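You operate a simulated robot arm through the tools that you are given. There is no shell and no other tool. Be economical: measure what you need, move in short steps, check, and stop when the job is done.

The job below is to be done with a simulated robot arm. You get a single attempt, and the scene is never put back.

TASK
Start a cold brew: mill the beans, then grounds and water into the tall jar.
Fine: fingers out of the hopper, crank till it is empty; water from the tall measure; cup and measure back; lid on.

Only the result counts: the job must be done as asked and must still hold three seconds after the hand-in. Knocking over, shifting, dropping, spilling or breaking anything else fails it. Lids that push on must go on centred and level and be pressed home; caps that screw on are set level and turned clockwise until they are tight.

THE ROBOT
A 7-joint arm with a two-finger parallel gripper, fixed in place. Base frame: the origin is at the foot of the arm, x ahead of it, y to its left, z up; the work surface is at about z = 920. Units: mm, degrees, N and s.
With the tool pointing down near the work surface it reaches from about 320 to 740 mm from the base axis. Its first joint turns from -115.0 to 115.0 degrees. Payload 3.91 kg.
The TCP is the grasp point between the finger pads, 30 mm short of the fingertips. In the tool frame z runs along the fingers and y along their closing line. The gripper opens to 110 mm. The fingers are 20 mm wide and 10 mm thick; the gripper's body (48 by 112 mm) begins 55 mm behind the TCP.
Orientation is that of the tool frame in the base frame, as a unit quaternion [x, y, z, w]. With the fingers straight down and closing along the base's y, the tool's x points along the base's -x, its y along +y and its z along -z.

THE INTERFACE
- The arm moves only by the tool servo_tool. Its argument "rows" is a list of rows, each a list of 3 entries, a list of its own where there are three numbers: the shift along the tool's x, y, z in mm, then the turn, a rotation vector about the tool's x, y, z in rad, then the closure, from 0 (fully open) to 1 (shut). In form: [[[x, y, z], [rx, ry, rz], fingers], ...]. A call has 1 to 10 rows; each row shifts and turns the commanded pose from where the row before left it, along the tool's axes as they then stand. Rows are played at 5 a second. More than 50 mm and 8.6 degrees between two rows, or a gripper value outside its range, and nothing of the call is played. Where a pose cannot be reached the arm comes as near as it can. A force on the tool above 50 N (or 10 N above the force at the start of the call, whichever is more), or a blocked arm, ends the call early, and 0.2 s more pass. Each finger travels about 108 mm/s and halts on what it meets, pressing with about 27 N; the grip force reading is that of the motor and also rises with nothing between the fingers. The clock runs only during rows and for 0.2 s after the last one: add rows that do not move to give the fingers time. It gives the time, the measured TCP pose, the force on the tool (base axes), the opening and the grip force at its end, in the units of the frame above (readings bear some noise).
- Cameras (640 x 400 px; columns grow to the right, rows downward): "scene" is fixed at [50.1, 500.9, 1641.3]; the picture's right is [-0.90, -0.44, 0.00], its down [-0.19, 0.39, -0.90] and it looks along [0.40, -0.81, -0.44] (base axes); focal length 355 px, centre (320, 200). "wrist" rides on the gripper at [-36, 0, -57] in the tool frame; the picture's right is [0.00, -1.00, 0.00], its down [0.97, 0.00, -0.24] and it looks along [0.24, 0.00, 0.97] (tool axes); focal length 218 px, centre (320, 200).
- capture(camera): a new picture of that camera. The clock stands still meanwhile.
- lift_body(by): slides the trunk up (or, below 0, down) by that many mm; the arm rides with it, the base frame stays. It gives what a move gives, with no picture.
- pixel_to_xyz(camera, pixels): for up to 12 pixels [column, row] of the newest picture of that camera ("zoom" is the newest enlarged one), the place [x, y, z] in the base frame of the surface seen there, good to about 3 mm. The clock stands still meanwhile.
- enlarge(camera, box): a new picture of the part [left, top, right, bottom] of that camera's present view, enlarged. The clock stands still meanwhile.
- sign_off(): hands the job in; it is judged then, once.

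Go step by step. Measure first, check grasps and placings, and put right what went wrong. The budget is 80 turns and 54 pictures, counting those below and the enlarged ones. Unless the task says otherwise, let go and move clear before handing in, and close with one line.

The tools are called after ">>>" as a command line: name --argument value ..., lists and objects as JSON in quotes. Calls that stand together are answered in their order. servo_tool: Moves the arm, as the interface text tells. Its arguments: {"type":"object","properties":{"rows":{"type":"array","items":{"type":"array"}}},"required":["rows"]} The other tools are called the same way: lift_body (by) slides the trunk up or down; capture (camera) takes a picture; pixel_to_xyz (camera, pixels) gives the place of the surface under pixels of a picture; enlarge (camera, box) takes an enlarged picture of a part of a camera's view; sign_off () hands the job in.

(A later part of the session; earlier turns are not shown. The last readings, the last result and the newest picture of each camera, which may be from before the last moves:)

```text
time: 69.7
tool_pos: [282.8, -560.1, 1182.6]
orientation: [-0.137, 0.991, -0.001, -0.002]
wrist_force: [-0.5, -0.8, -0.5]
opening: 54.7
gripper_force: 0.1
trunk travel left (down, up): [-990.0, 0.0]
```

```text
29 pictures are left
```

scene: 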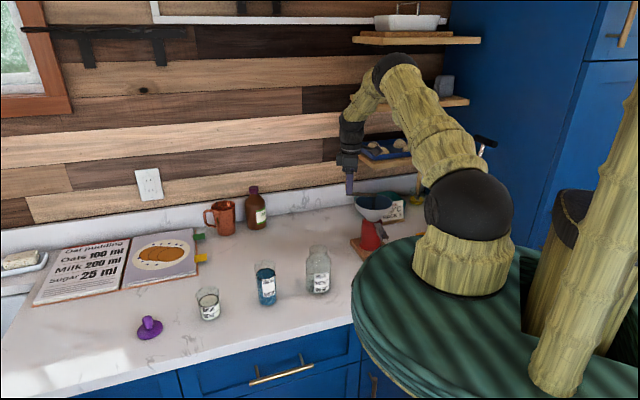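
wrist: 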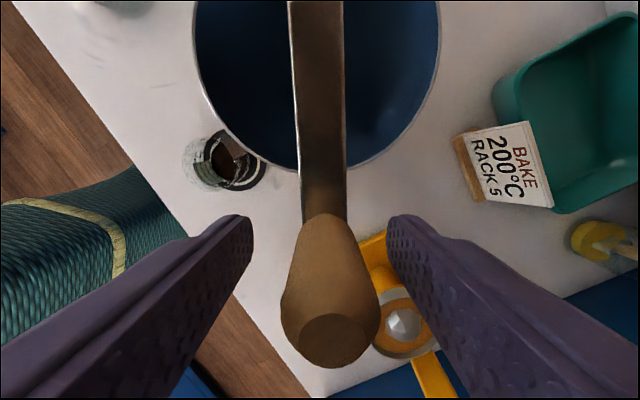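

Still well seated. One more half-turn, release, rewind, then rise 100 mm to look into the hopper.

>>> servo_tool --rows '[[[0, 0, 0], [0, 0, 0], 0.8], [[0, 0, 0], [0, 0, 0], 1], [[0, 0, 0], [0, 0, 0], 1], [[-0.8, 11.48, 0], [0, 0, 0.1396], 1], [[-0.8, 11.48, 0], [0, 0, 0.1396], 1], [[-0.8, 11.48, 0], [0, 0, 0.1396], 1], [[-0.8, 11.48, 0], [0, 0, 0.1396], 1], [[-0.8, 11.48, 0], [0, 0, 0.1396], 1], [[-0.8, 11.48, 0], [0, 0, 0.1396], 1], [[-0.8, 11.48, 0], [0, 0, 0.1396], 1]]'

>>> servo_tool --rows '[[[-0.8, 11.48, 0], [0, 0, 0.1396], 1], [[-0.8, 11.48, 0], [0, 0, 0.1396], 1], [[-0.8, 11.48, 0], [0, 0, 0.1396], 1], [[-0.8, 11.48, 0], [0, 0, 0.1396], 1], [[-0.8, 11.48, 0], [0, 0, 0.1396], 1], [[-0.8, 11.48, 0], [0, 0, 0.1396], 1], [[-0.8, 11.48, 0], [0, 0, 0.1396], 1], [[-0.8, 11.48, 0], [0, 0, 0.1396], 1]]'

>>> servo_tool --rows '[[[-0.8, 11.48, 0], [0, 0, 0.1396], 1], [[-0.8, 11.48, 0], [0, 0, 0.1396], 1], [[-0.8, 11.48, 0], [0, 0, 0.1396], 1], [[-0.8, 11.48, 0], [0, 0, 0.1396], 1], [[-0.8, 11.48, 0], [0, 0, 0.1396], 1], [[-0.8, 11.48, 0], [0, 0, 0.1396], 1], [[-0.8, 11.48, 0], [0, 0, 0.1396], 1]]'

>>> servo_tool --rows '[[[0, 0, 0], [0, 0, 0], 0.5], [[0, 0, 0], [0, 0, 0], 0.5], [[0, 0, 0], [0, 0, -0.1428], 0.5], [[0, 0, 0], [0, 0, -0.1428], 0.5], [[0, 0, 0], [0, 0, -0.1428], 0.5], [[0, 0, 0], [0, 0, -0.1428], 0.5], [[0, 0, 0], [0, 0, -0.1428], 0.5], [[0, 0, 0], [0, 0, -0.1428], 0.5], [[0, 0, 0], [0, 0, -0.1428], 0.5], [[0, 0, 0], [0, 0, -0.1428], 0.5]]'

>>> servo_tool --rows '[[[0, 0, 0], [0, 0, -0.1428], 0.5], [[0, 0, 0], [0, 0, -0.1428], 0.5], [[0, 0, 0], [0, 0, -0.1428], 0.5], [[0, 0, 0], [0, 0, -0.1428], 0.5], [[0, 0, 0], [0, 0, -0.1428], 0.5], [[0, 0, 0], [0, 0, -0.1428], 0.5], [[0, 0, 0], [0, 0, -0.1428], 0.5], [[0, 0, 0], [0, 0, -0.1428], 0.5], [[0, 0, 0], [0, 0, -0.1428], 0.5], [[0, 0, 0], [0, 0, -0.1428], 0.5]]'

>>> servo_tool --rows '[[[0, 0, 0], [0, 0, -0.1428], 0.5], [[0, 0, 0], [0, 0, -0.1428], 0.5], [[0, 0, 0], [0, 0, -0.1428], 0.5], [[0, 0, 0], [0, 0, -0.1428], 0.5], [[0, 0, -45], [0, 0, 0], 0.5], [[0, 0, -45], [0, 0, 0], 0.5], [[0, 0, 0], [0, 0, 0], 0.5]]'

>>> enlarge --camera "wrist" --box '[240, 160, 420, 340]'

```text
time: 71.8
tool_pos: [297.0, -484.9, 1182.0]
orientation: [0.347, 0.938, 0.0, -0.004]
wrist_force: [-8.8, 5.7, -16.6]
opening: 23.8
gripper_force: 45.2
trunk travel left (down, up): [-990.0, 0.0]
```

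```text
time: 73.7
tool_pos: [383.7, -458.6, 1182.2]
orientation: [0.789, 0.614, -0.002, 0.001]
wrist_force: [-0.3, 4.8, -8.6]
opening: 23.6
gripper_force: 45.0
trunk travel left (down, up): [-990.0, 0.0]
```

```text
time: 75.2
tool_pos: [438.7, -512.1, 1182.9]
orientation: [0.985, 0.171, -0.002, 0.001]
wrist_force: [-1.4, -2.7, 7.6]
opening: 23.6
gripper_force: 44.9
trunk travel left (down, up): [-990.0, 0.0]
```

```text
time: 77.5
tool_pos: [440.3, -511.6, 1182.2]
orientation: [0.736, 0.677, -0.001, 0.0]
wrist_force: [0.1, -0.3, -1.0]
opening: 55.1
gripper_force: 0.1
trunk travel left (down, up): [-990.0, 0.0]
```

```text
time: 79.7
tool_pos: [438.7, -511.0, 1182.2]
orientation: [0.112, 0.994, -0.001, -0.001]
wrist_force: [0.5, 0.5, -0.2]
opening: 54.9
gripper_force: 0.1
trunk travel left (down, up): [-990.0, 0.0]
```

```text
time: 81.2
tool_pos: [441.0, -511.8, 1274.3]
orientation: [-0.171, 0.985, 0.0, -0.002]
wrist_force: [-0.9, 0.7, -0.3]
opening: 55.0
gripper_force: 0.1
trunk travel left (down, up): [-990.0, 0.0]
```

```text
2.22 times, centred on (330, 250) of wrist
```

zoom: 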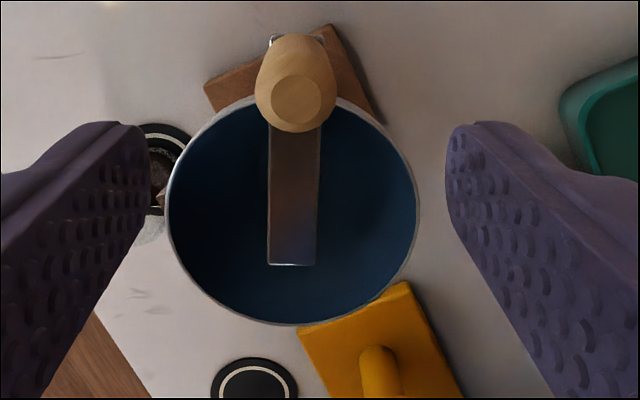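

The crank arm hides the hopper bottom, so I'll shift sideways for an oblique look into both hopper and cup.

>>> servo_tool --rows '[[[0, 45, -20], [0, 0, 0], 0.5], [[0, 45, -20], [0, 0, 0], 0.5], [[0, 0, 0], [0, 0, 0], 0.5]]'

>>> enlarge --camera "wrist" --box '[300, 140, 480, 320]'

```text
time: 82.0
tool_pos: [410.7, -426.7, 1310.5]
orientation: [-0.171, 0.985, 0.001, -0.002]
wrist_force: [-0.2, -0.4, -0.5]
opening: 54.9
gripper_force: 0.1
trunk travel left (down, up): [-990.0, 0.0]
```

```text
2.22 times, centred on (390, 230) of wrist
```

zoom: 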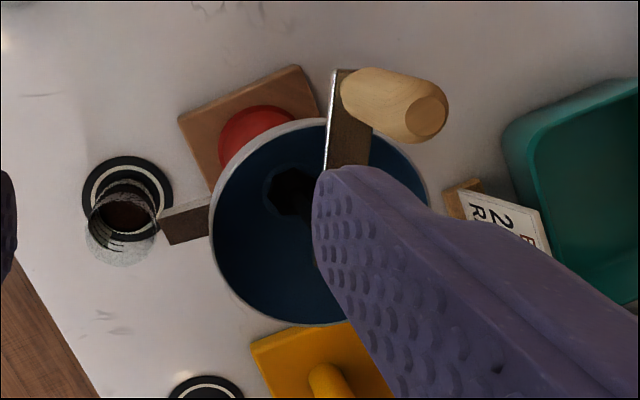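

The red contents are gone and a dark hexagonal burr shows at the bottom (zoom (290,190)); I'll look closer there and at the cup.

>>> enlarge --camera "wrist" --box '[350, 170, 420, 220]'

>>> enlarge --camera "wrist" --box '[315, 175, 365, 220]'

>>> pixel_to_xyz --camera "wrist" --pixels '[[380, 192], [383, 194], [377, 190], [335, 199], [331, 204], [333, 214]]'

```text
8.00 times, centred on (385, 195) of wrist
```

zoom: 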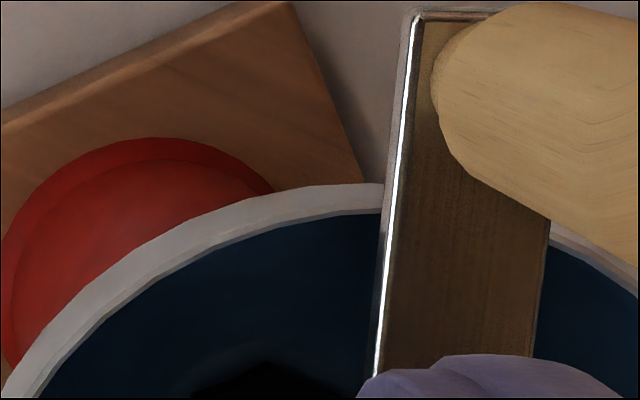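

```text
8.89 times, centred on (340, 198) of wrist
```

zoom: 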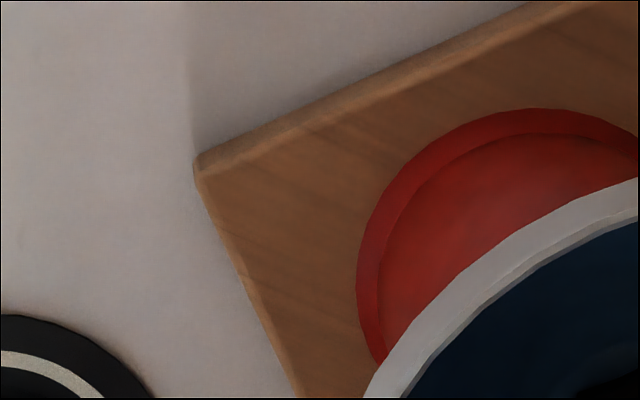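

```text
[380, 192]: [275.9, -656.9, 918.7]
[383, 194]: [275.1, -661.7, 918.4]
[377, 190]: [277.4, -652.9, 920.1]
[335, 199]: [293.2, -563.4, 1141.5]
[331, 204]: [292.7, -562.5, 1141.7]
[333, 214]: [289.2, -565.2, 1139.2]
```

The zoom window was wider than I assumed; the burr is at wrist pixel (377,226) and the cup at (302,237). I'll enlarge those.

>>> enlarge --camera "wrist" --box '[345, 205, 409, 245]'

>>> enlarge --camera "wrist" --box '[270, 217, 334, 257]'

>>> pixel_to_xyz --camera "zoom" --pixels '[[280, 180], [320, 200], [200, 300], [250, 250], [380, 130], [420, 200]]'

```text
10.00 times, centred on (377, 225) of wrist
```

zoom: 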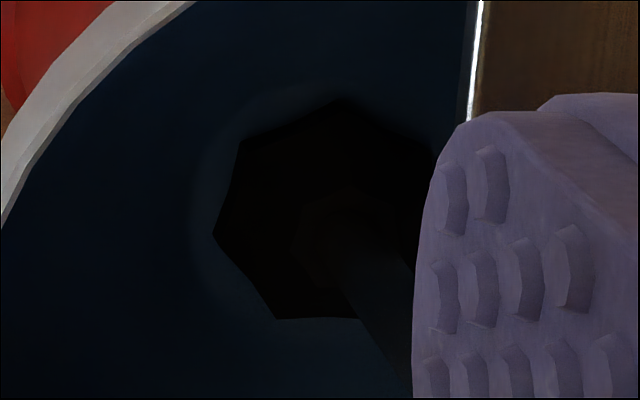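

```text
10.00 times, centred on (302, 237) of wrist
```

zoom: 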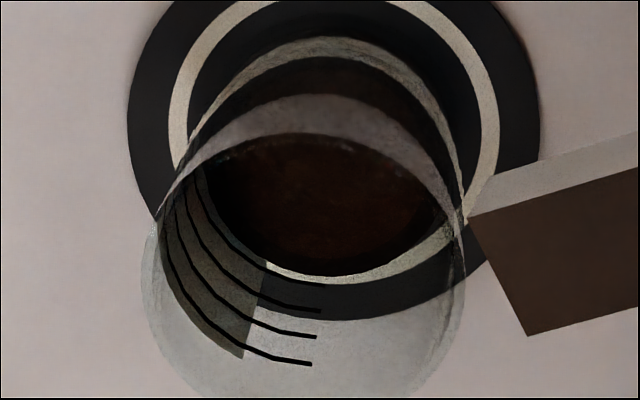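

```text
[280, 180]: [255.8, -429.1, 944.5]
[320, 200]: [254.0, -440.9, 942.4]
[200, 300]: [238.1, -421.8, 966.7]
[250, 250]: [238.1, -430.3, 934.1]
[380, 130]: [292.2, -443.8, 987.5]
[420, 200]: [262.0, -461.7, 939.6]
```

The hopper hole looks empty and the cup holds dark grounds to about z 943. I'll crank one more half-turn to be sure it's run out, then release and rise.

>>> servo_tool --rows '[[[0, -45, 20], [0, 0, 0], 0.5], [[0, -45, 20], [0, 0, 0], 0.5], [[0, 0, 45], [0, 0, 0], 0.5], [[0, 0, 45], [0, 0, 0], 0.5], [[0, 0, 0], [0, 0, 0], 0.5], [[0, 0, 0], [0, 0, 0], 0.8], [[0, 0, 0], [0, 0, 0], 1], [[0, 0, 0], [0, 0, 0], 1]]'

>>> servo_tool --rows '[[[0.8, -11.48, 0], [0, 0, 0.1396], 1], [[0.8, -11.48, 0], [0, 0, 0.1396], 1], [[0.8, -11.48, 0], [0, 0, 0.1396], 1], [[0.8, -11.48, 0], [0, 0, 0.1396], 1], [[0.8, -11.48, 0], [0, 0, 0.1396], 1], [[0.8, -11.48, 0], [0, 0, 0.1396], 1], [[0.8, -11.48, 0], [0, 0, 0.1396], 1], [[0.8, -11.48, 0], [0, 0, 0.1396], 1], [[0.8, -11.48, 0], [0, 0, 0.1396], 1], [[0.8, -11.48, 0], [0, 0, 0.1396], 1]]'

>>> servo_tool --rows '[[[0.8, -11.48, 0], [0, 0, 0.1396], 1], [[0.8, -11.48, 0], [0, 0, 0.1396], 1], [[0.8, -11.48, 0], [0, 0, 0.1396], 1], [[0.8, -11.48, 0], [0, 0, 0.1396], 1], [[0.8, -11.48, 0], [0, 0, 0.1396], 1], [[0.8, -11.48, 0], [0, 0, 0.1396], 1], [[0.8, -11.48, 0], [0, 0, 0.1396], 1], [[0.8, -11.48, 0], [0, 0, 0.1396], 1], [[0.8, -11.48, 0], [0, 0, 0.1396], 1], [[0, 0, 0], [0, 0, 0], 1]]'

>>> servo_tool --rows '[[[0, 0, 0], [0, 0, 0], 0.5], [[0, 0, 0], [0, 0, 0], 0.5], [[0, 0, -45], [0, 0, 0], 0.5], [[0, 0, -45], [0, 0, 0], 0.5], [[0, 0, 0], [0, 0, -0.1428], 0.5], [[0, 0, 0], [0, 0, -0.1428], 0.5], [[0, 0, 0], [0, 0, -0.1428], 0.5], [[0, 0, 0], [0, 0, -0.1428], 0.5], [[0, 0, 0], [0, 0, -0.1428], 0.5], [[0, 0, 0], [0, 0, -0.1428], 0.5]]'

>>> capture --camera "wrist"

```text
time: 83.8
tool_pos: [439.6, -512.6, 1182.5]
orientation: [-0.171, 0.985, 0.0, 0.0]
wrist_force: [-1.1, 1.9, 3.2]
opening: 23.6
gripper_force: 44.8
trunk travel left (down, up): [-990.0, 0.0]
```

```text
time: 86.0
tool_pos: [400.4, -610.3, 1182.6]
orientation: [0.504, 0.864, 0.0, 0.0]
wrist_force: [-3.4, 2.7, 10.7]
opening: 23.8
gripper_force: 45.1
trunk travel left (down, up): [-990.0, 0.0]
```

```text
time: 88.2
tool_pos: [305.6, -598.3, 1183.1]
orientation: [0.915, 0.403, -0.001, 0.002]
wrist_force: [-2.8, -0.6, 17.0]
opening: 23.4
gripper_force: 45.2
trunk travel left (down, up): [-990.0, 0.0]
```

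```text
time: 90.5
tool_pos: [304.8, -599.2, 1273.3]
orientation: [0.663, 0.748, 0.0, 0.0]
wrist_force: [0.4, 0.5, 0.0]
opening: 54.8
gripper_force: 0.0
trunk travel left (down, up): [-990.0, 0.0]
```

```text
22 pictures are left
```

wrist: 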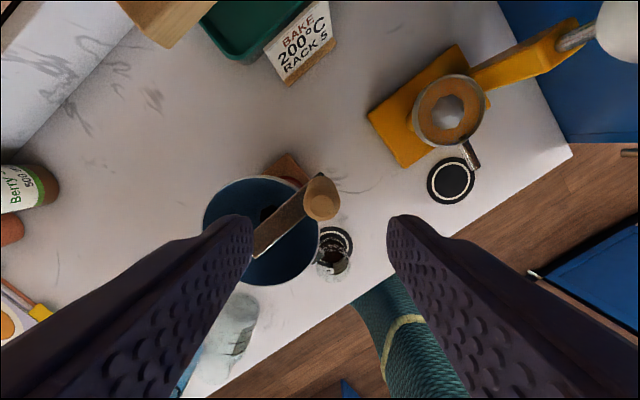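

Hopper looks empty and the mill is done. Next comes the cup: I'll back away from the mill, then pitch the tool to 20° below horizontal facing radially outward so it can grip the cup from the side and pour by rolling.

>>> servo_tool --rows '[[[0, 0, 0], [0, 0, -0.1373], 0.3], [[0, 0, 0], [0, 0, -0.1373], 0.1], [[0, 0, 0], [0, 0, -0.1373], 0], [[44.5, 8.9, 0], [0, 0, 0], 0], [[44.5, 8.9, 0], [0, 0, 0], 0], [[44.5, 8.9, 0], [0, 0, 0], 0], [[44.5, 8.9, 0], [0, 0, 0], 0], [[44.5, 8.9, 0], [0, 0, 0], 0], [[0, 0, 40], [0, 0, 0], 0], [[0, 0, 40], [0, 0, 0], 0]]'

>>> servo_tool --rows '[[[0, 0, 0], [0, -0.1357, 0], 0], [[0, 0, 0], [0, -0.1357, 0], 0], [[0, 0, 0], [0, -0.1357, 0], 0], [[0, 0, 0], [0, -0.1357, 0], 0], [[0, 0, 0], [0, -0.1357, 0], 0], [[0, 0, 0], [0, -0.1357, 0], 0], [[0, 0, 0], [0, -0.1357, 0], 0], [[0, 0, 0], [0, -0.1357, 0], 0], [[0, 0, 0], [0, -0.1357, 0], 0], [[0, 0, 0], [0, 0, 0], 0]]'

>>> capture --camera "wrist"

>>> capture --camera "scene"

```text
time: 92.7
tool_pos: [229.8, -385.1, 1195.3]
orientation: [0.498, 0.867, -0.002, -0.001]
wrist_force: [0.2, 0.2, 0.2]
opening: 110.1
gripper_force: 0.1
trunk travel left (down, up): [-990.0, 0.0]
```

```text
time: 94.8
tool_pos: [234.3, -397.0, 1188.2]
orientation: [0.407, 0.71, -0.287, 0.498]
wrist_force: [-0.9, -0.2, -0.5]
opening: 109.8
gripper_force: 0.1
out of reach, approached as far as the arm can: row 7, 8
trunk travel left (down, up): [-990.0, 0.0]
```

```text
21 pictures are left
```

wrist: 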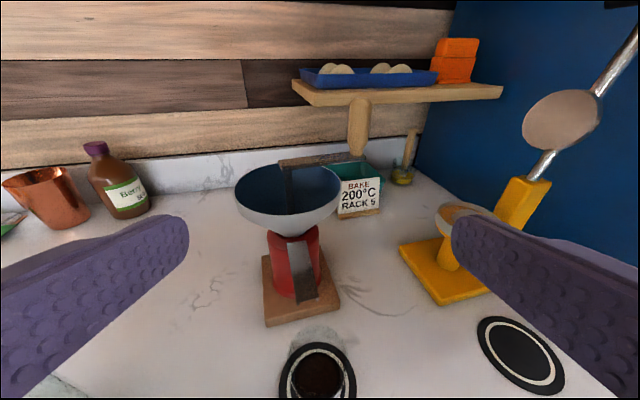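

```text
20 pictures are left
```

scene: 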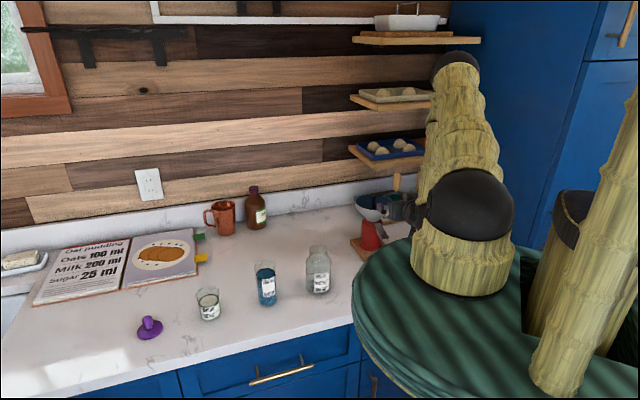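

The tool reached 20° below horizontal. I'll measure the cup, coaster and spout precisely from this view.

>>> pixel_to_xyz --camera "wrist" --pixels '[[281, 378], [354, 378], [318, 344], [315, 329], [320, 372], [304, 300], [304, 290], [335, 300], [293, 355], [343, 365], [318, 395], [305, 260]]'

>>> pixel_to_xyz --camera "scene" --pixels '[[318, 248], [312, 251], [325, 251], [318, 262], [318, 292], [308, 285], [329, 285], [265, 264], [265, 304], [256, 285], [276, 285], [150, 317]]'

>>> enlarge --camera "wrist" --box '[256, 280, 384, 400]'

>>> enlarge --camera "scene" --box '[180, 235, 350, 335]'

```text
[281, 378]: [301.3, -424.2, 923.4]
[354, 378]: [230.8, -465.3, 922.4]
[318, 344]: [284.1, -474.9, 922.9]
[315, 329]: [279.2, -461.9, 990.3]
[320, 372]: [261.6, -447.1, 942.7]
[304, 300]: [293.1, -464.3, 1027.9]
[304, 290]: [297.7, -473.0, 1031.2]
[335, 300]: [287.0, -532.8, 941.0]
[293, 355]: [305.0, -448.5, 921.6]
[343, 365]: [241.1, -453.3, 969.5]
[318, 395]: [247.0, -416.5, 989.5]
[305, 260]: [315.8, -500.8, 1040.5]
```

```text
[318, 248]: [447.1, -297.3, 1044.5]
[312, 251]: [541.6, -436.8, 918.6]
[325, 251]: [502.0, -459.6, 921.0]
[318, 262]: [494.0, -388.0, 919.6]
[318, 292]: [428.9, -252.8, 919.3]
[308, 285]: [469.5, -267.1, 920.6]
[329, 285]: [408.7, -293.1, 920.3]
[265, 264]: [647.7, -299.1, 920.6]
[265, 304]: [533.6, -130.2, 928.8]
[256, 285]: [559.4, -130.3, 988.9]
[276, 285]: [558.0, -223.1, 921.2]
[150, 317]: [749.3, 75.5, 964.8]
```

```text
3.33 times, centred on (320, 340) of wrist
```

zoom: 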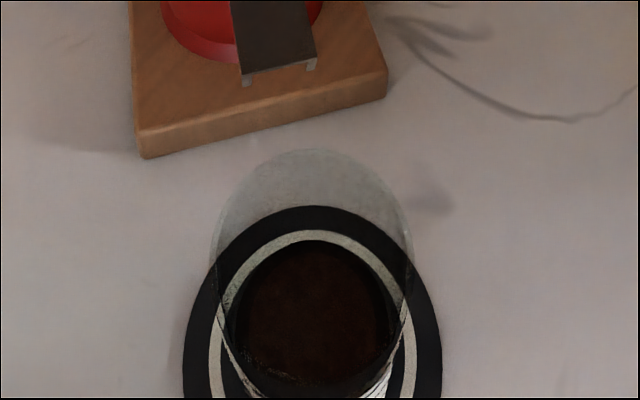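

```text
3.76 times, centred on (265, 285) of scene
```

zoom: 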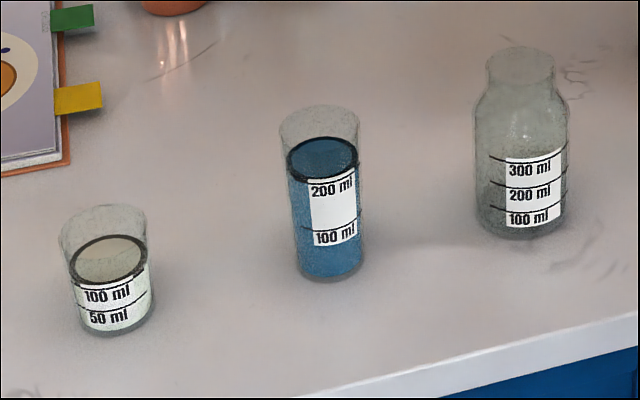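

Cup centre ≈(263.5,-441), rim z 990, spout tip ≈z 1028 just beyond the rim. I'll move over the cup with fingers open, then lower via the trunk, keeping the arm posture.

>>> servo_tool --rows '[[[-9, 1.5, 24.7], [0, 0, 0], 0], [[-9, 1.5, 24.7], [0, 0, 0], 0], [[0, 0, 0], [0, 0, 0], 0]]'

>>> lift_body --by -130

>>> capture --camera "wrist"

>>> capture --camera "scene"

```text
time: 95.7
tool_pos: [264.9, -442.4, 1187.9]
orientation: [0.407, 0.711, -0.287, 0.497]
wrist_force: [1.1, 0.3, 0.5]
opening: 110.3
gripper_force: 0.1
trunk travel left (down, up): [-990.0, 0.0]
```

```text
time: 97.2
tool_pos: [263.9, -442.3, 1058.8]
orientation: [0.405, 0.711, -0.286, 0.498]
wrist_force: [-0.5, 0.4, -0.7]
opening: 110.3
gripper_force: 0.1
trunk travel left (down, up): [-860.0, 130.0]
```

```text
17 pictures are left
```

wrist: 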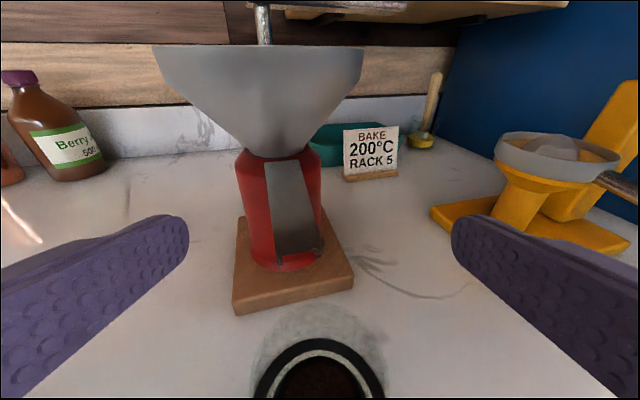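

```text
16 pictures are left
```

scene: 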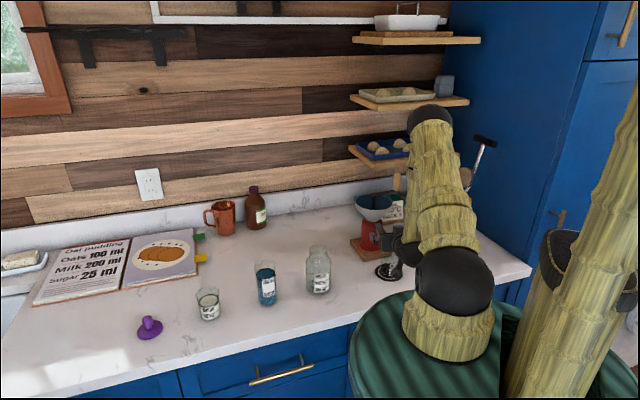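

The cup is centred between the fingers (pixel (319,375)), clear of the spout. I'll lower the last 98 mm and close.

>>> lift_body --by -60

>>> lift_body --by -39

>>> servo_tool --rows '[[[0, 0, 0], [0, 0, 0], 0.3], [[0, 0, 0], [0, 0, 0], 0.4], [[0, 0, 0], [0, 0, 0], 0.45], [[0, 0, 0], [0, 0, 0], 0.5], [[0, 0, 0], [0, 0, 0], 0.55], [[0, 0, 0], [0, 0, 0], 0.6], [[0, 0, 0], [0, 0, 0], 0.7], [[0, 0, 0], [0, 0, 0], 0.7]]'

```text
time: 98.2
tool_pos: [264.8, -440.9, 998.8]
orientation: [0.406, 0.711, -0.286, 0.498]
wrist_force: [-0.6, 0.0, -0.5]
opening: 110.1
gripper_force: 0.1
trunk travel left (down, up): [-800.0, 190.0]
```

```text
time: 98.8
tool_pos: [263.6, -440.6, 976.1]
orientation: [0.407, 0.71, -0.286, 0.498]
wrist_force: [-4.5, 4.9, 14.4]
opening: 110.2
gripper_force: 0.1
trunk travel left (down, up): [-774.0, 216.0]
stopped: the force on the tool passed its limit (the readings are from after the stop); the commanded pose is now the measured one
```

```text
time: 100.6
tool_pos: [264.7, -442.7, 977.1]
orientation: [0.407, 0.709, -0.287, 0.499]
wrist_force: [-2.6, 5.0, 9.5]
opening: 57.4
gripper_force: 27.0
trunk travel left (down, up): [-774.0, 216.0]
```

Lowering stopped at z 976 with an upward force, but the fingers have closed on the cup (opening 57.4). Before lifting I'll look at what is touching.

>>> enlarge --camera "scene" --box '[330, 170, 490, 320]'

>>> capture --camera "wrist"

```text
2.67 times, centred on (410, 245) of scene
```

zoom: 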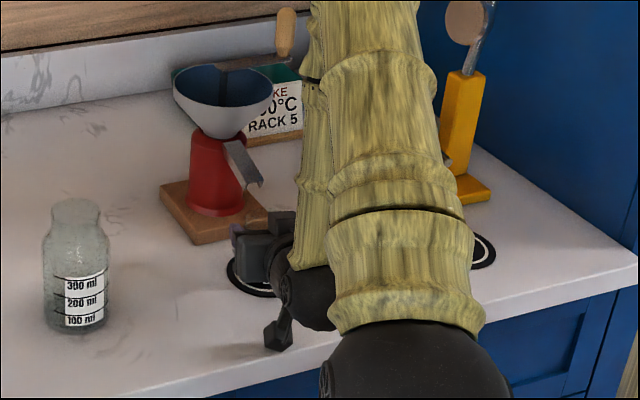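

```text
14 pictures are left
```

wrist: 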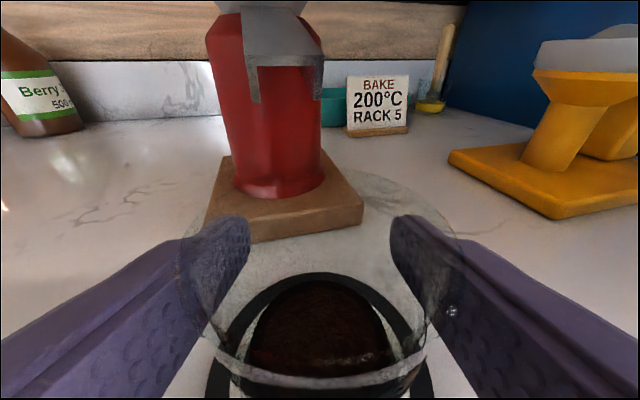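

The wrist joint was just touching the counter; the cup itself is well held. I'll lift a little, draw back from the spout, then lift by the trunk.

>>> lift_body --by 14

>>> servo_tool --rows '[[[6.85, 0, -18.8], [0, 0, 0], 0.7], [[6.85, 0, -18.8], [0, 0, 0], 0.7], [[0, 0, 0], [0, 0, 0], 0.7]]'

>>> lift_body --by 200

```text
time: 101.2
tool_pos: [263.9, -443.1, 989.1]
orientation: [0.406, 0.71, -0.286, 0.5]
wrist_force: [0.0, 0.5, -0.9]
opening: 57.8
gripper_force: 27.3
trunk travel left (down, up): [-788.0, 202.0]
```

```text
time: 102.0
tool_pos: [244.5, -407.5, 989.3]
orientation: [0.406, 0.71, -0.286, 0.5]
wrist_force: [-0.1, -0.2, 0.4]
opening: 57.9
gripper_force: 27.7
trunk travel left (down, up): [-788.0, 202.0]
```

```text
time: 104.2
tool_pos: [244.1, -406.3, 1188.1]
orientation: [0.406, 0.71, -0.286, 0.5]
wrist_force: [-0.3, 0.5, -0.6]
opening: 57.7
gripper_force: 26.6
trunk travel left (down, up): [-988.0, 2.0]
```

The cup is lifted and steady (opening 57.7). Now I'll measure the jar rim and the measure closely in the scene view.

>>> enlarge --camera "scene" --box '[246, 240, 342, 310]'

```text
5.71 times, centred on (294, 275) of scene
```

zoom: 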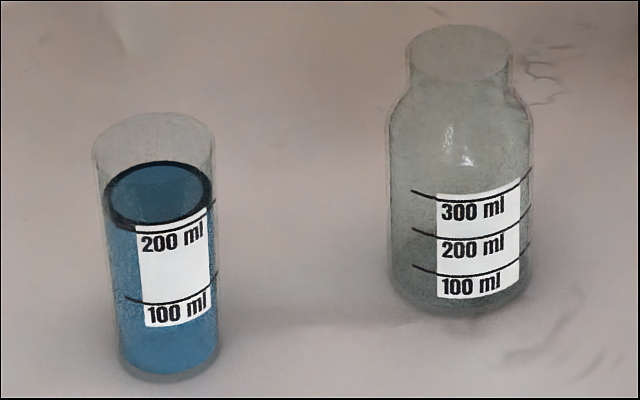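

I'll query points on both glass objects from this zoom.

>>> pixel_to_xyz --camera "zoom" --pixels '[[462, 80], [462, 28], [480, 250], [440, 130], [410, 60], [511, 58], [470, 310], [175, 265], [155, 113], [155, 190], [95, 155], [213, 150]]'

```text
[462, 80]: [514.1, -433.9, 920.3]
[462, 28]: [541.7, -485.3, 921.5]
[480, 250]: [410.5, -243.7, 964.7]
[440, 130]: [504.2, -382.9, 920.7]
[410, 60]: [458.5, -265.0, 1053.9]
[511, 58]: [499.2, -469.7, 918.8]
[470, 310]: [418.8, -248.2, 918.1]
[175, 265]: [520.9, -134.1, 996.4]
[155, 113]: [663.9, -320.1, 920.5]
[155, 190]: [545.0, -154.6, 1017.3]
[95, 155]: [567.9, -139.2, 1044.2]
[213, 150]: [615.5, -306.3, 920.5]
```

Estimates agree: jar axis ≈(436,-272), rim z≈1060, outer r≈26; measure axis ≈(541,-156), rim z 1044. I'll yaw to face the jar radially and bring the cup beside it, high up.

>>> servo_tool --rows '[[[0, 0, 0], [-0.1054, 0, -0.0383], 0.7], [[0, 0, 0], [-0.1054, 0, -0.0383], 0.7], [[0, 0, 0], [-0.1054, 0, -0.0383], 0.7], [[0, 0, 0], [-0.1054, 0, -0.0383], 0.7], [[0, 41, 0], [0, 0, 0], 0.7], [[0, 41, 0], [0, 0, 0], 0.7], [[0, 41, 0], [0, 0, 0], 0.7], [[0, 41, 0], [0, 0, 0], 0.7], [[0, 41, 0], [0, 0, 0], 0.7], [[0, 0, 0], [0, 0, 0], 0.7]]'

>>> servo_tool --rows '[[[-15.1, 0, 41.5], [0, 0, 0], 0.7], [[-15.1, 0, 41.5], [0, 0, 0], 0.7], [[0, 0, 0], [0, 0, 0], 0.7]]'

>>> capture --camera "wrist"

```text
time: 106.4
tool_pos: [376.7, -270.2, 1163.5]
orientation: [0.238, 0.782, -0.169, 0.551]
wrist_force: [0.4, 0.8, -1.0]
opening: 57.6
gripper_force: 26.6
out of reach, approached as far as the arm can: row 7, 8, 9
trunk travel left (down, up): [-988.0, 2.0]
```

```text
time: 107.2
tool_pos: [449.6, -316.1, 1163.8]
orientation: [0.238, 0.782, -0.169, 0.55]
wrist_force: [0.3, -0.3, -0.2]
opening: 57.4
gripper_force: 26.9
trunk travel left (down, up): [-988.0, 2.0]
```

```text
12 pictures are left
```

wrist: 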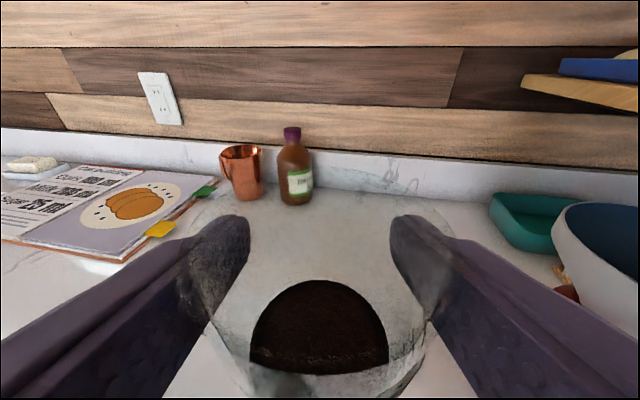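

Held level over at (450,-316). I'll shift to the pour position (432,-285) and lower by the trunk to z≈1108.

>>> servo_tool --rows '[[[5.45, 8, -15], [0, 0, 0], 0.7], [[5.45, 8, -15], [0, 0, 0], 0.7], [[0, 0, 0], [0, 0, 0], 0.7]]'

>>> lift_body --by -55

>>> enlarge --camera "scene" --box '[260, 190, 380, 300]'

```text
time: 108.0
tool_pos: [433.1, -285.2, 1163.8]
orientation: [0.238, 0.782, -0.17, 0.55]
wrist_force: [0.3, 0.2, -0.6]
opening: 57.8
gripper_force: 27.5
trunk travel left (down, up): [-988.0, 2.0]
```

```text
time: 109.0
tool_pos: [434.4, -285.3, 1110.4]
orientation: [0.237, 0.781, -0.169, 0.553]
wrist_force: [2.1, -0.5, 22.6]
opening: 57.8
gripper_force: 26.7
trunk travel left (down, up): [-933.0, 57.0]
```

```text
3.64 times, centred on (320, 245) of scene
```

zoom: 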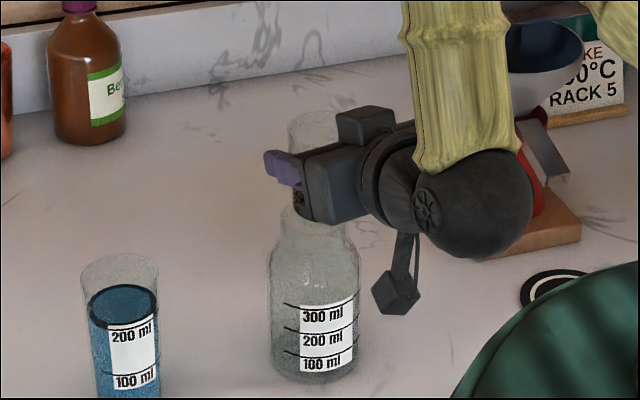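

The upright cup's base is pressing on the jar rim (22 N up), since it reaches 54 mm below the TCP. I'll raise at once.

>>> lift_body --by 20

>>> enlarge --camera "scene" --box '[260, 190, 380, 300]'

```text
time: 109.6
tool_pos: [433.9, -286.7, 1128.0]
orientation: [0.238, 0.783, -0.169, 0.549]
wrist_force: [0.6, 0.6, -1.0]
opening: 57.4
gripper_force: 27.0
trunk travel left (down, up): [-953.0, 37.0]
```

```text
3.64 times, centred on (320, 245) of scene
```

zoom: 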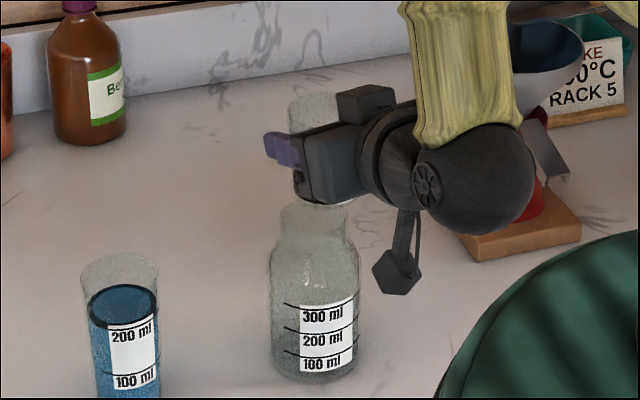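

The jar is undisturbed. I'll roll the cup 64° toward the jar, drop 18 mm with the trunk, then roll on to empty it.

>>> servo_tool --rows '[[[0, 0, 0], [0, 0, -0.14], 0.7], [[0, 0, 0], [0, 0, -0.14], 0.7], [[0, 0, 0], [0, 0, -0.14], 0.7], [[0, 0, 0], [0, 0, -0.14], 0.7], [[0, 0, 0], [0, 0, -0.14], 0.7], [[0, 0, 0], [0, 0, -0.14], 0.7], [[0, 0, 0], [0, 0, -0.14], 0.7], [[0, 0, 0], [0, 0, -0.14], 0.7]]'

>>> lift_body --by -16

>>> enlarge --camera "scene" --box '[260, 190, 380, 300]'

```text
time: 111.4
tool_pos: [433.0, -285.4, 1127.4]
orientation: [-0.215, 0.789, -0.436, 0.375]
wrist_force: [-0.1, 0.0, -0.1]
opening: 57.5
gripper_force: 27.0
trunk travel left (down, up): [-953.0, 37.0]
```

```text
time: 112.1
tool_pos: [432.9, -285.3, 1111.7]
orientation: [-0.215, 0.789, -0.435, 0.376]
wrist_force: [0.1, -0.6, -0.8]
opening: 57.5
gripper_force: 27.1
trunk travel left (down, up): [-937.0, 53.0]
```

```text
3.64 times, centred on (320, 245) of scene
```

zoom: 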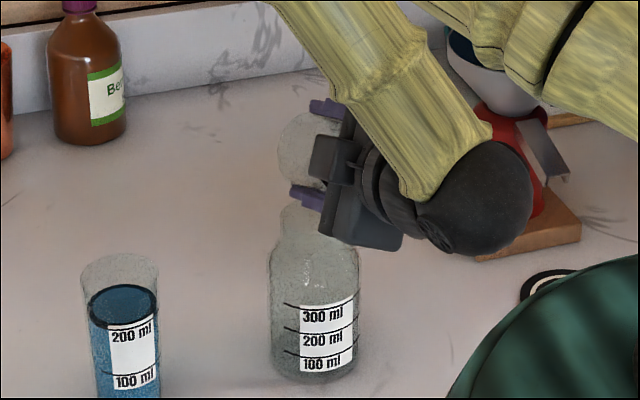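

No collision and the lip is above the jar mouth. I'll continue the roll to about 140° and hold for emptying.

>>> servo_tool --rows '[[[0, 0, 0], [0, 0, -0.14], 0.7], [[0, 0, 0], [0, 0, -0.14], 0.7], [[0, 0, 0], [0, 0, -0.14], 0.7], [[0, 0, 0], [0, 0, -0.14], 0.7], [[0, 0, 0], [0, 0, -0.14], 0.7], [[0, 0, 0], [0, 0, -0.14], 0.7], [[0, 0, 0], [0, 0, -0.14], 0.7], [[0, 0, 0], [0, 0, -0.14], 0.7], [[0, 0, 0], [0, 0, -0.14], 0.7]]'

>>> servo_tool --rows '[[[0, 0, 0], [0, 0, 0], 0.7], [[0, 0, 0], [0, 0, 0], 0.7], [[0, 0, 0], [0, 0, 0], 0.7], [[0, 0, 0], [0, 0, 0], 0.7], [[0, 0, 0], [0, 0, 0], 0.7], [[0, 0, 0], [0, 0, 0], 0.7], [[0, 0, 0], [0, 0, 0], 0.7], [[0, 0, 0], [0, 0, 0], 0.7], [[0, 0, 0], [0, 0, 0], 0.7], [[0, 0, 0], [0, 0, 0], 0.7]]'

>>> enlarge --camera "scene" --box '[260, 190, 380, 300]'

```text
time: 114.1
tool_pos: [432.8, -285.5, 1112.5]
orientation: [0.638, -0.512, 0.573, -0.046]
wrist_force: [-0.4, 0.8, -0.7]
opening: 57.6
gripper_force: 27.5
trunk travel left (down, up): [-937.0, 53.0]
```

```text
time: 116.3
tool_pos: [432.6, -284.4, 1110.9]
orientation: [0.638, -0.513, 0.573, -0.046]
wrist_force: [0.8, 0.4, -0.7]
opening: 57.4
gripper_force: 27.2
trunk travel left (down, up): [-937.0, 53.0]
```

```text
3.64 times, centred on (320, 245) of scene
```

zoom: 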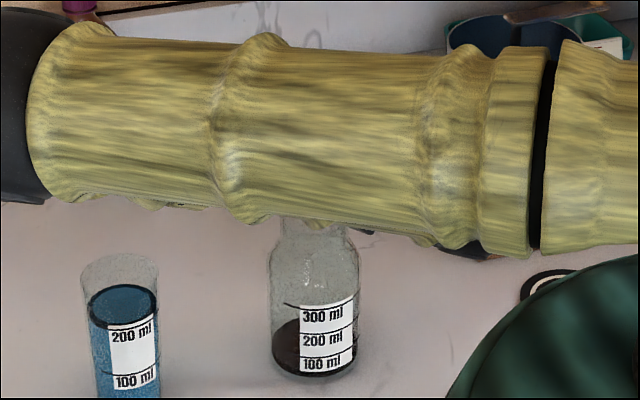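

The jar now holds a dark layer of grounds. I'll roll back upright, raising after the first half, and check the cup from the wrist camera.

>>> servo_tool --rows '[[[0, 0, 0], [0, 0, 0.14], 0.7], [[0, 0, 0], [0, 0, 0.14], 0.7], [[0, 0, 0], [0, 0, 0.14], 0.7], [[0, 0, 0], [0, 0, 0.14], 0.7], [[0, 0, 0], [0, 0, 0.14], 0.7], [[0, 0, 0], [0, 0, 0.14], 0.7], [[0, 0, 0], [0, 0, 0.14], 0.7], [[0, 0, 0], [0, 0, 0.14], 0.7], [[0, 0, 0], [0, 0, 0.14], 0.7]]'

>>> lift_body --by 50

>>> servo_tool --rows '[[[0, 0, 0], [0, 0, 0.14], 0.7], [[0, 0, 0], [0, 0, 0.14], 0.7], [[0, 0, 0], [0, 0, 0.14], 0.7], [[0, 0, 0], [0, 0, 0.14], 0.7], [[0, 0, 0], [0, 0, 0.14], 0.7], [[0, 0, 0], [0, 0, 0.14], 0.7], [[0, 0, 0], [0, 0, 0.14], 0.7], [[0, 0, 0], [0, 0, 0.14], 0.7], [[0, 0, 0], [0, 0, 0], 0.7]]'

>>> capture --camera "wrist"

```text
time: 118.3
tool_pos: [433.1, -285.1, 1111.9]
orientation: [-0.212, 0.79, -0.435, 0.377]
wrist_force: [-0.1, -0.1, 0.3]
opening: 57.4
gripper_force: 27.4
trunk travel left (down, up): [-937.0, 53.0]
```

```text
time: 119.2
tool_pos: [432.8, -285.9, 1162.0]
orientation: [-0.215, 0.789, -0.435, 0.376]
wrist_force: [0.7, 0.6, -0.7]
opening: 57.4
gripper_force: 26.6
trunk travel left (down, up): [-987.0, 3.0]
```

```text
time: 121.2
tool_pos: [433.6, -285.1, 1162.3]
orientation: [0.238, 0.782, -0.168, 0.55]
wrist_force: [0.0, -1.1, -0.7]
opening: 57.1
gripper_force: 27.3
trunk travel left (down, up): [-987.0, 3.0]
```

```text
7 pictures are left
```

wrist: 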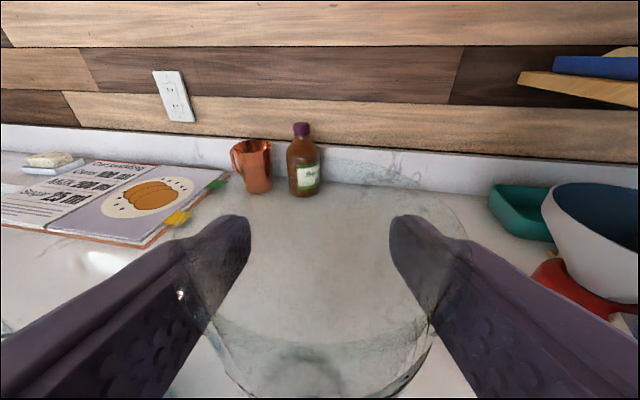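

The cup is empty. I'll carry it back along an arc with yaw, to the retracted spot (244,-407) by the coaster.

>>> servo_tool --rows '[[[5.06, -34.5, -13.9], [0.0703, 0, 0.0256], 0.7], [[4.17, -35.5, -11.5], [0.0703, 0, 0.0256], 0.7], [[3.25, -36.3, -8.9], [0.0703, 0, 0.0256], 0.7], [[2.33, -36.9, -6.4], [0.0703, 0, 0.0256], 0.7], [[1.37, -37.3, -3.8], [0.0703, 0, 0.0256], 0.7], [[0.41, -37.5, -1.1], [0.0703, 0, 0.0256], 0.7], [[0, 0, 0], [0, 0, 0], 0.7]]'

```text
time: 122.8
tool_pos: [242.1, -407.0, 1161.6]
orientation: [0.406, 0.71, -0.287, 0.499]
wrist_force: [0.7, -0.4, 0.1]
opening: 57.3
gripper_force: 26.7
trunk travel left (down, up): [-987.0, 3.0]
```

Back at the retracted spot with the same orientation. I'll lower, move forward over the coaster, and set it down.

>>> lift_body --by -170

>>> servo_tool --rows '[[[-7.05, 0.6, 19.4], [0, 0, 0], 0.7], [[-7.05, 0.6, 19.4], [0, 0, 0], 0.7], [[0, 0, 0], [0, 0, 0], 0.7]]'

>>> lift_body --by -8

>>> lift_body --by -4

>>> capture --camera "wrist"

```text
time: 124.7
tool_pos: [241.6, -407.7, 992.7]
orientation: [0.407, 0.71, -0.286, 0.499]
wrist_force: [0.2, 0.3, -0.4]
opening: 57.2
gripper_force: 27.2
trunk travel left (down, up): [-817.0, 173.0]
```

```text
time: 125.5
tool_pos: [264.3, -445.0, 993.6]
orientation: [0.407, 0.709, -0.287, 0.499]
wrist_force: [-0.3, -0.3, -0.4]
opening: 57.7
gripper_force: 27.4
trunk travel left (down, up): [-817.0, 173.0]
```

```text
time: 126.1
tool_pos: [265.4, -444.8, 984.3]
orientation: [0.407, 0.709, -0.287, 0.499]
wrist_force: [-0.7, 0.0, -0.6]
opening: 57.3
gripper_force: 27.3
trunk travel left (down, up): [-809.0, 181.0]
```

```text
time: 126.6
tool_pos: [265.5, -444.1, 981.1]
orientation: [0.406, 0.71, -0.286, 0.499]
wrist_force: [0.5, -0.7, -1.2]
opening: 57.4
gripper_force: 27.4
trunk travel left (down, up): [-805.0, 185.0]
```

```text
6 pictures are left
```

wrist: 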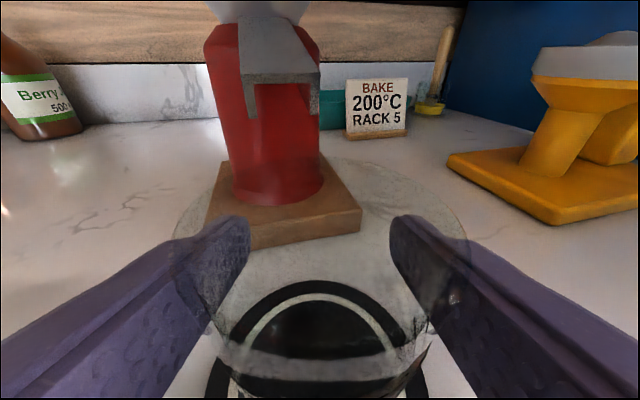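

The cup is over the coaster, a few mm up. I'll lower slowly until contact.

>>> lift_body --by -3

>>> lift_body --by -2

>>> lift_body --by -2

```text
time: 127.1
tool_pos: [265.6, -444.7, 977.7]
orientation: [0.406, 0.709, -0.286, 0.5]
wrist_force: [0.0, 0.1, 0.4]
opening: 57.3
gripper_force: 26.8
trunk travel left (down, up): [-802.0, 188.0]
```

```text
time: 127.6
tool_pos: [266.0, -444.9, 975.8]
orientation: [0.407, 0.709, -0.287, 0.5]
wrist_force: [0.1, 0.2, 4.0]
opening: 57.5
gripper_force: 27.0
trunk travel left (down, up): [-800.0, 190.0]
```

```text
time: 128.2
tool_pos: [264.1, -444.6, 976.6]
orientation: [0.406, 0.707, -0.288, 0.502]
wrist_force: [3.8, -2.6, 37.6]
opening: 57.8
gripper_force: 27.1
trunk travel left (down, up): [-798.0, 192.0]
```

Firm contact now (37 N). I'll ease up 2 mm and open the fingers slowly.

>>> lift_body --by 2

>>> servo_tool --rows '[[[0, 0, 0], [0, 0, 0], 0.46], [[0, 0, 0], [0, 0, 0], 0.43], [[0, 0, 0], [0, 0, 0], 0.4], [[0, 0, 0], [0, 0, 0], 0.3], [[0, 0, 0], [0, 0, 0], 0.15], [[0, 0, 0], [0, 0, 0], 0], [[0, 0, 0], [0, 0, 0], 0], [[0, 0, 0], [0, 0, 0], 0]]'

>>> capture --camera "wrist"

```text
time: 128.7
tool_pos: [264.7, -444.2, 976.0]
orientation: [0.406, 0.709, -0.287, 0.5]
wrist_force: [3.8, -5.7, 26.4]
opening: 57.4
gripper_force: 26.7
trunk travel left (down, up): [-800.0, 190.0]
```

```text
time: 130.5
tool_pos: [264.2, -444.0, 975.8]
orientation: [0.406, 0.71, -0.286, 0.499]
wrist_force: [4.6, -5.8, 22.7]
opening: 109.7
gripper_force: 0.2
trunk travel left (down, up): [-800.0, 190.0]
```

```text
5 pictures are left
```

wrist: 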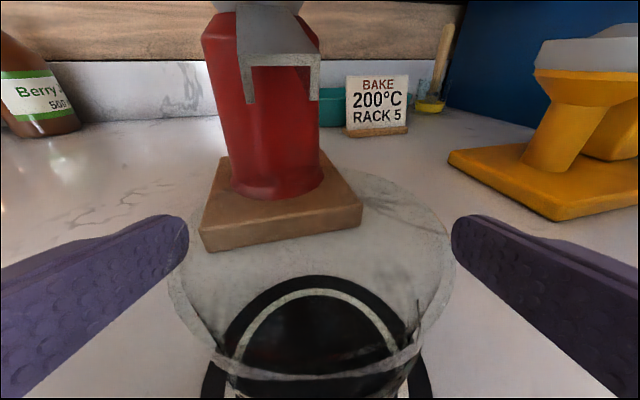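

The cup stands centred on its coaster, empty, with the fingers clear. I'll lift straight up and swing over to above the water measure at (541,-156), facing radially.

>>> lift_body --by 188

>>> servo_tool --rows '[[[3.7, 38.5, -10.1], [-0.0715, 0, -0.026], 0], [[2.67, 39.2, -7.3], [-0.0715, 0, -0.026], 0], [[1.68, 39.7, -4.6], [-0.0715, 0, -0.026], 0], [[0.6, 39.9, -1.7], [-0.0715, 0, -0.026], 0], [[-0.4, 39.9, 1.1], [-0.0715, 0, -0.026], 0], [[-1.44, 39.7, 3.9], [-0.0715, 0, -0.026], 0], [[-2.5, 39.3, 6.9], [-0.0715, 0, -0.026], 0], [[-3.5, 38.6, 9.6], [-0.0715, 0, -0.026], 0], [[-4.5, 37.7, 12.3], [-0.0715, 0, -0.026], 0], [[-5.4, 36.7, 14.9], [-0.0715, 0, -0.026], 0]]'

>>> servo_tool --rows '[[[0, 0, 0], [0, 0, 0], 0], [[0, 0, 0], [0, 0, 0], 0]]'

```text
time: 132.6
tool_pos: [264.1, -444.5, 1163.5]
orientation: [0.407, 0.709, -0.287, 0.499]
wrist_force: [-0.4, -1.2, 0.8]
opening: 110.0
gripper_force: 0.1
trunk travel left (down, up): [-988.0, 2.0]
```

```text
time: 134.8
tool_pos: [541.1, -156.5, 1164.0]
orientation: [0.113, 0.81, -0.082, 0.569]
wrist_force: [-1.5, -0.6, 0.3]
opening: 110.1
gripper_force: 0.1
trunk travel left (down, up): [-988.0, 2.0]
```

```text
time: 135.3
tool_pos: [541.6, -156.6, 1164.1]
orientation: [0.114, 0.81, -0.082, 0.569]
wrist_force: [-0.1, -0.7, 0.5]
opening: 109.7
gripper_force: 0.0
trunk travel left (down, up): [-988.0, 2.0]
```

Right over the measure. I'll lower by the trunk in stages with the fingers straddling it, then close gently.

>>> lift_body --by -100

>>> lift_body --by -82

>>> servo_tool --rows '[[[0, 0, 0], [0, 0, 0], 0.3], [[0, 0, 0], [0, 0, 0], 0.36], [[0, 0, 0], [0, 0, 0], 0.4], [[0, 0, 0], [0, 0, 0], 0.43], [[0, 0, 0], [0, 0, 0], 0.46], [[0, 0, 0], [0, 0, 0], 0.49], [[0, 0, 0], [0, 0, 0], 0.55], [[0, 0, 0], [0, 0, 0], 0.7], [[0, 0, 0], [0, 0, 0], 0.7]]'

```text
time: 136.7
tool_pos: [540.9, -156.4, 1064.3]
orientation: [0.113, 0.81, -0.082, 0.569]
wrist_force: [0.2, 0.4, 0.9]
opening: 110.0
gripper_force: 0.1
trunk travel left (down, up): [-888.0, 102.0]
```

```text
time: 137.9
tool_pos: [540.6, -157.2, 982.1]
orientation: [0.113, 0.81, -0.081, 0.569]
wrist_force: [-0.3, 0.4, -0.1]
opening: 110.0
gripper_force: 0.0
trunk travel left (down, up): [-806.0, 184.0]
```

```text
time: 139.9
tool_pos: [541.1, -157.9, 981.8]
orientation: [0.113, 0.81, -0.082, 0.569]
wrist_force: [0.9, 0.4, 0.4]
opening: 55.7
gripper_force: 27.2
trunk travel left (down, up): [-806.0, 184.0]
```

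The measure is gripped (55.7 mm) at z 982. I'll lift it and carry it gently to the pour side of the jar, keeping it level.

>>> lift_body --by 40

>>> lift_body --by 144

>>> servo_tool --rows '[[[3.15, -22.8, -8.65], [0.0328, 0, 0.0119], 0.7], [[2.87, -23.1, -7.9], [0.0328, 0, 0.0119], 0.7], [[2.6, -23.4, -7.1], [0.0328, 0, 0.0119], 0.7], [[2.3, -23.7, -6.3], [0.0328, 0, 0.0119], 0.7], [[2.0, -23.8, -5.5], [0.0328, 0, 0.0119], 0.7], [[1.75, -24, -4.8], [0.0328, 0, 0.0119], 0.7], [[1.44, -24.2, -3.95], [0.0328, 0, 0.0119], 0.7], [[1.16, -24.3, -3.2], [0.0328, 0, 0.0119], 0.7], [[0.86, -24.5, -2.35], [0.0328, 0, 0.0119], 0.7], [[0, 0, 0], [0, 0, 0], 0.7]]'

```text
time: 140.7
tool_pos: [542.9, -157.4, 1020.7]
orientation: [0.113, 0.81, -0.082, 0.57]
wrist_force: [-0.3, 0.0, -2.3]
opening: 55.6
gripper_force: 26.6
trunk travel left (down, up): [-846.0, 144.0]
```

```text
time: 142.4
tool_pos: [541.7, -157.6, 1165.0]
orientation: [0.113, 0.81, -0.082, 0.569]
wrist_force: [0.4, 0.3, -2.1]
opening: 55.8
gripper_force: 26.8
trunk travel left (down, up): [-990.0, 0.0]
```

```text
time: 144.6
tool_pos: [405.5, -331.1, 1164.5]
orientation: [0.239, 0.782, -0.17, 0.549]
wrist_force: [0.4, 0.5, -3.0]
opening: 55.7
gripper_force: 27.0
trunk travel left (down, up): [-990.0, 0.0]
```

At (405.5,-331) and level. I'll pre-roll 35° (below the spill angle of ≈44°), lower beside the jar, and look once.

>>> servo_tool --rows '[[[0, 0, 0], [0, 0, -0.0873], 0.7], [[0, 0, 0], [0, 0, -0.0873], 0.7], [[0, 0, 0], [0, 0, -0.0873], 0.7], [[0, 0, 0], [0, 0, -0.0873], 0.7], [[0, 0, 0], [0, 0, -0.0873], 0.7], [[0, 0, 0], [0, 0, -0.0873], 0.7], [[0, 0, 0], [0, 0, -0.0873], 0.7], [[0, 0, 0], [0, 0, 0], 0.7]]'

>>> lift_body --by -60

>>> lift_body --by -36

>>> enlarge --camera "scene" --box '[260, 190, 380, 300]'

```text
time: 146.4
tool_pos: [405.4, -331.3, 1166.3]
orientation: [-0.008, 0.818, -0.328, 0.472]
wrist_force: [0.0, 0.3, -2.3]
opening: 56.1
gripper_force: 26.9
trunk travel left (down, up): [-990.0, 0.0]
```

```text
time: 147.4
tool_pos: [406.2, -332.3, 1105.8]
orientation: [-0.008, 0.818, -0.327, 0.474]
wrist_force: [-0.1, 0.3, -2.0]
opening: 55.8
gripper_force: 27.1
trunk travel left (down, up): [-930.0, 60.0]
```

```text
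time: 148.2
tool_pos: [406.2, -331.7, 1069.1]
orientation: [-0.009, 0.819, -0.326, 0.472]
wrist_force: [-0.5, -1.2, -2.9]
opening: 55.9
gripper_force: 27.2
trunk travel left (down, up): [-894.0, 96.0]
```

```text
3.64 times, centred on (320, 245) of scene
```

zoom: 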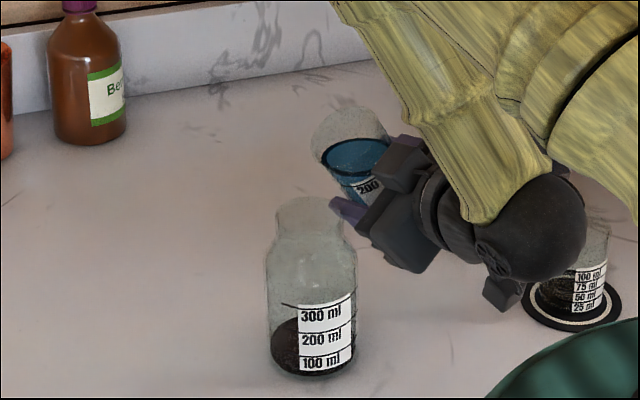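

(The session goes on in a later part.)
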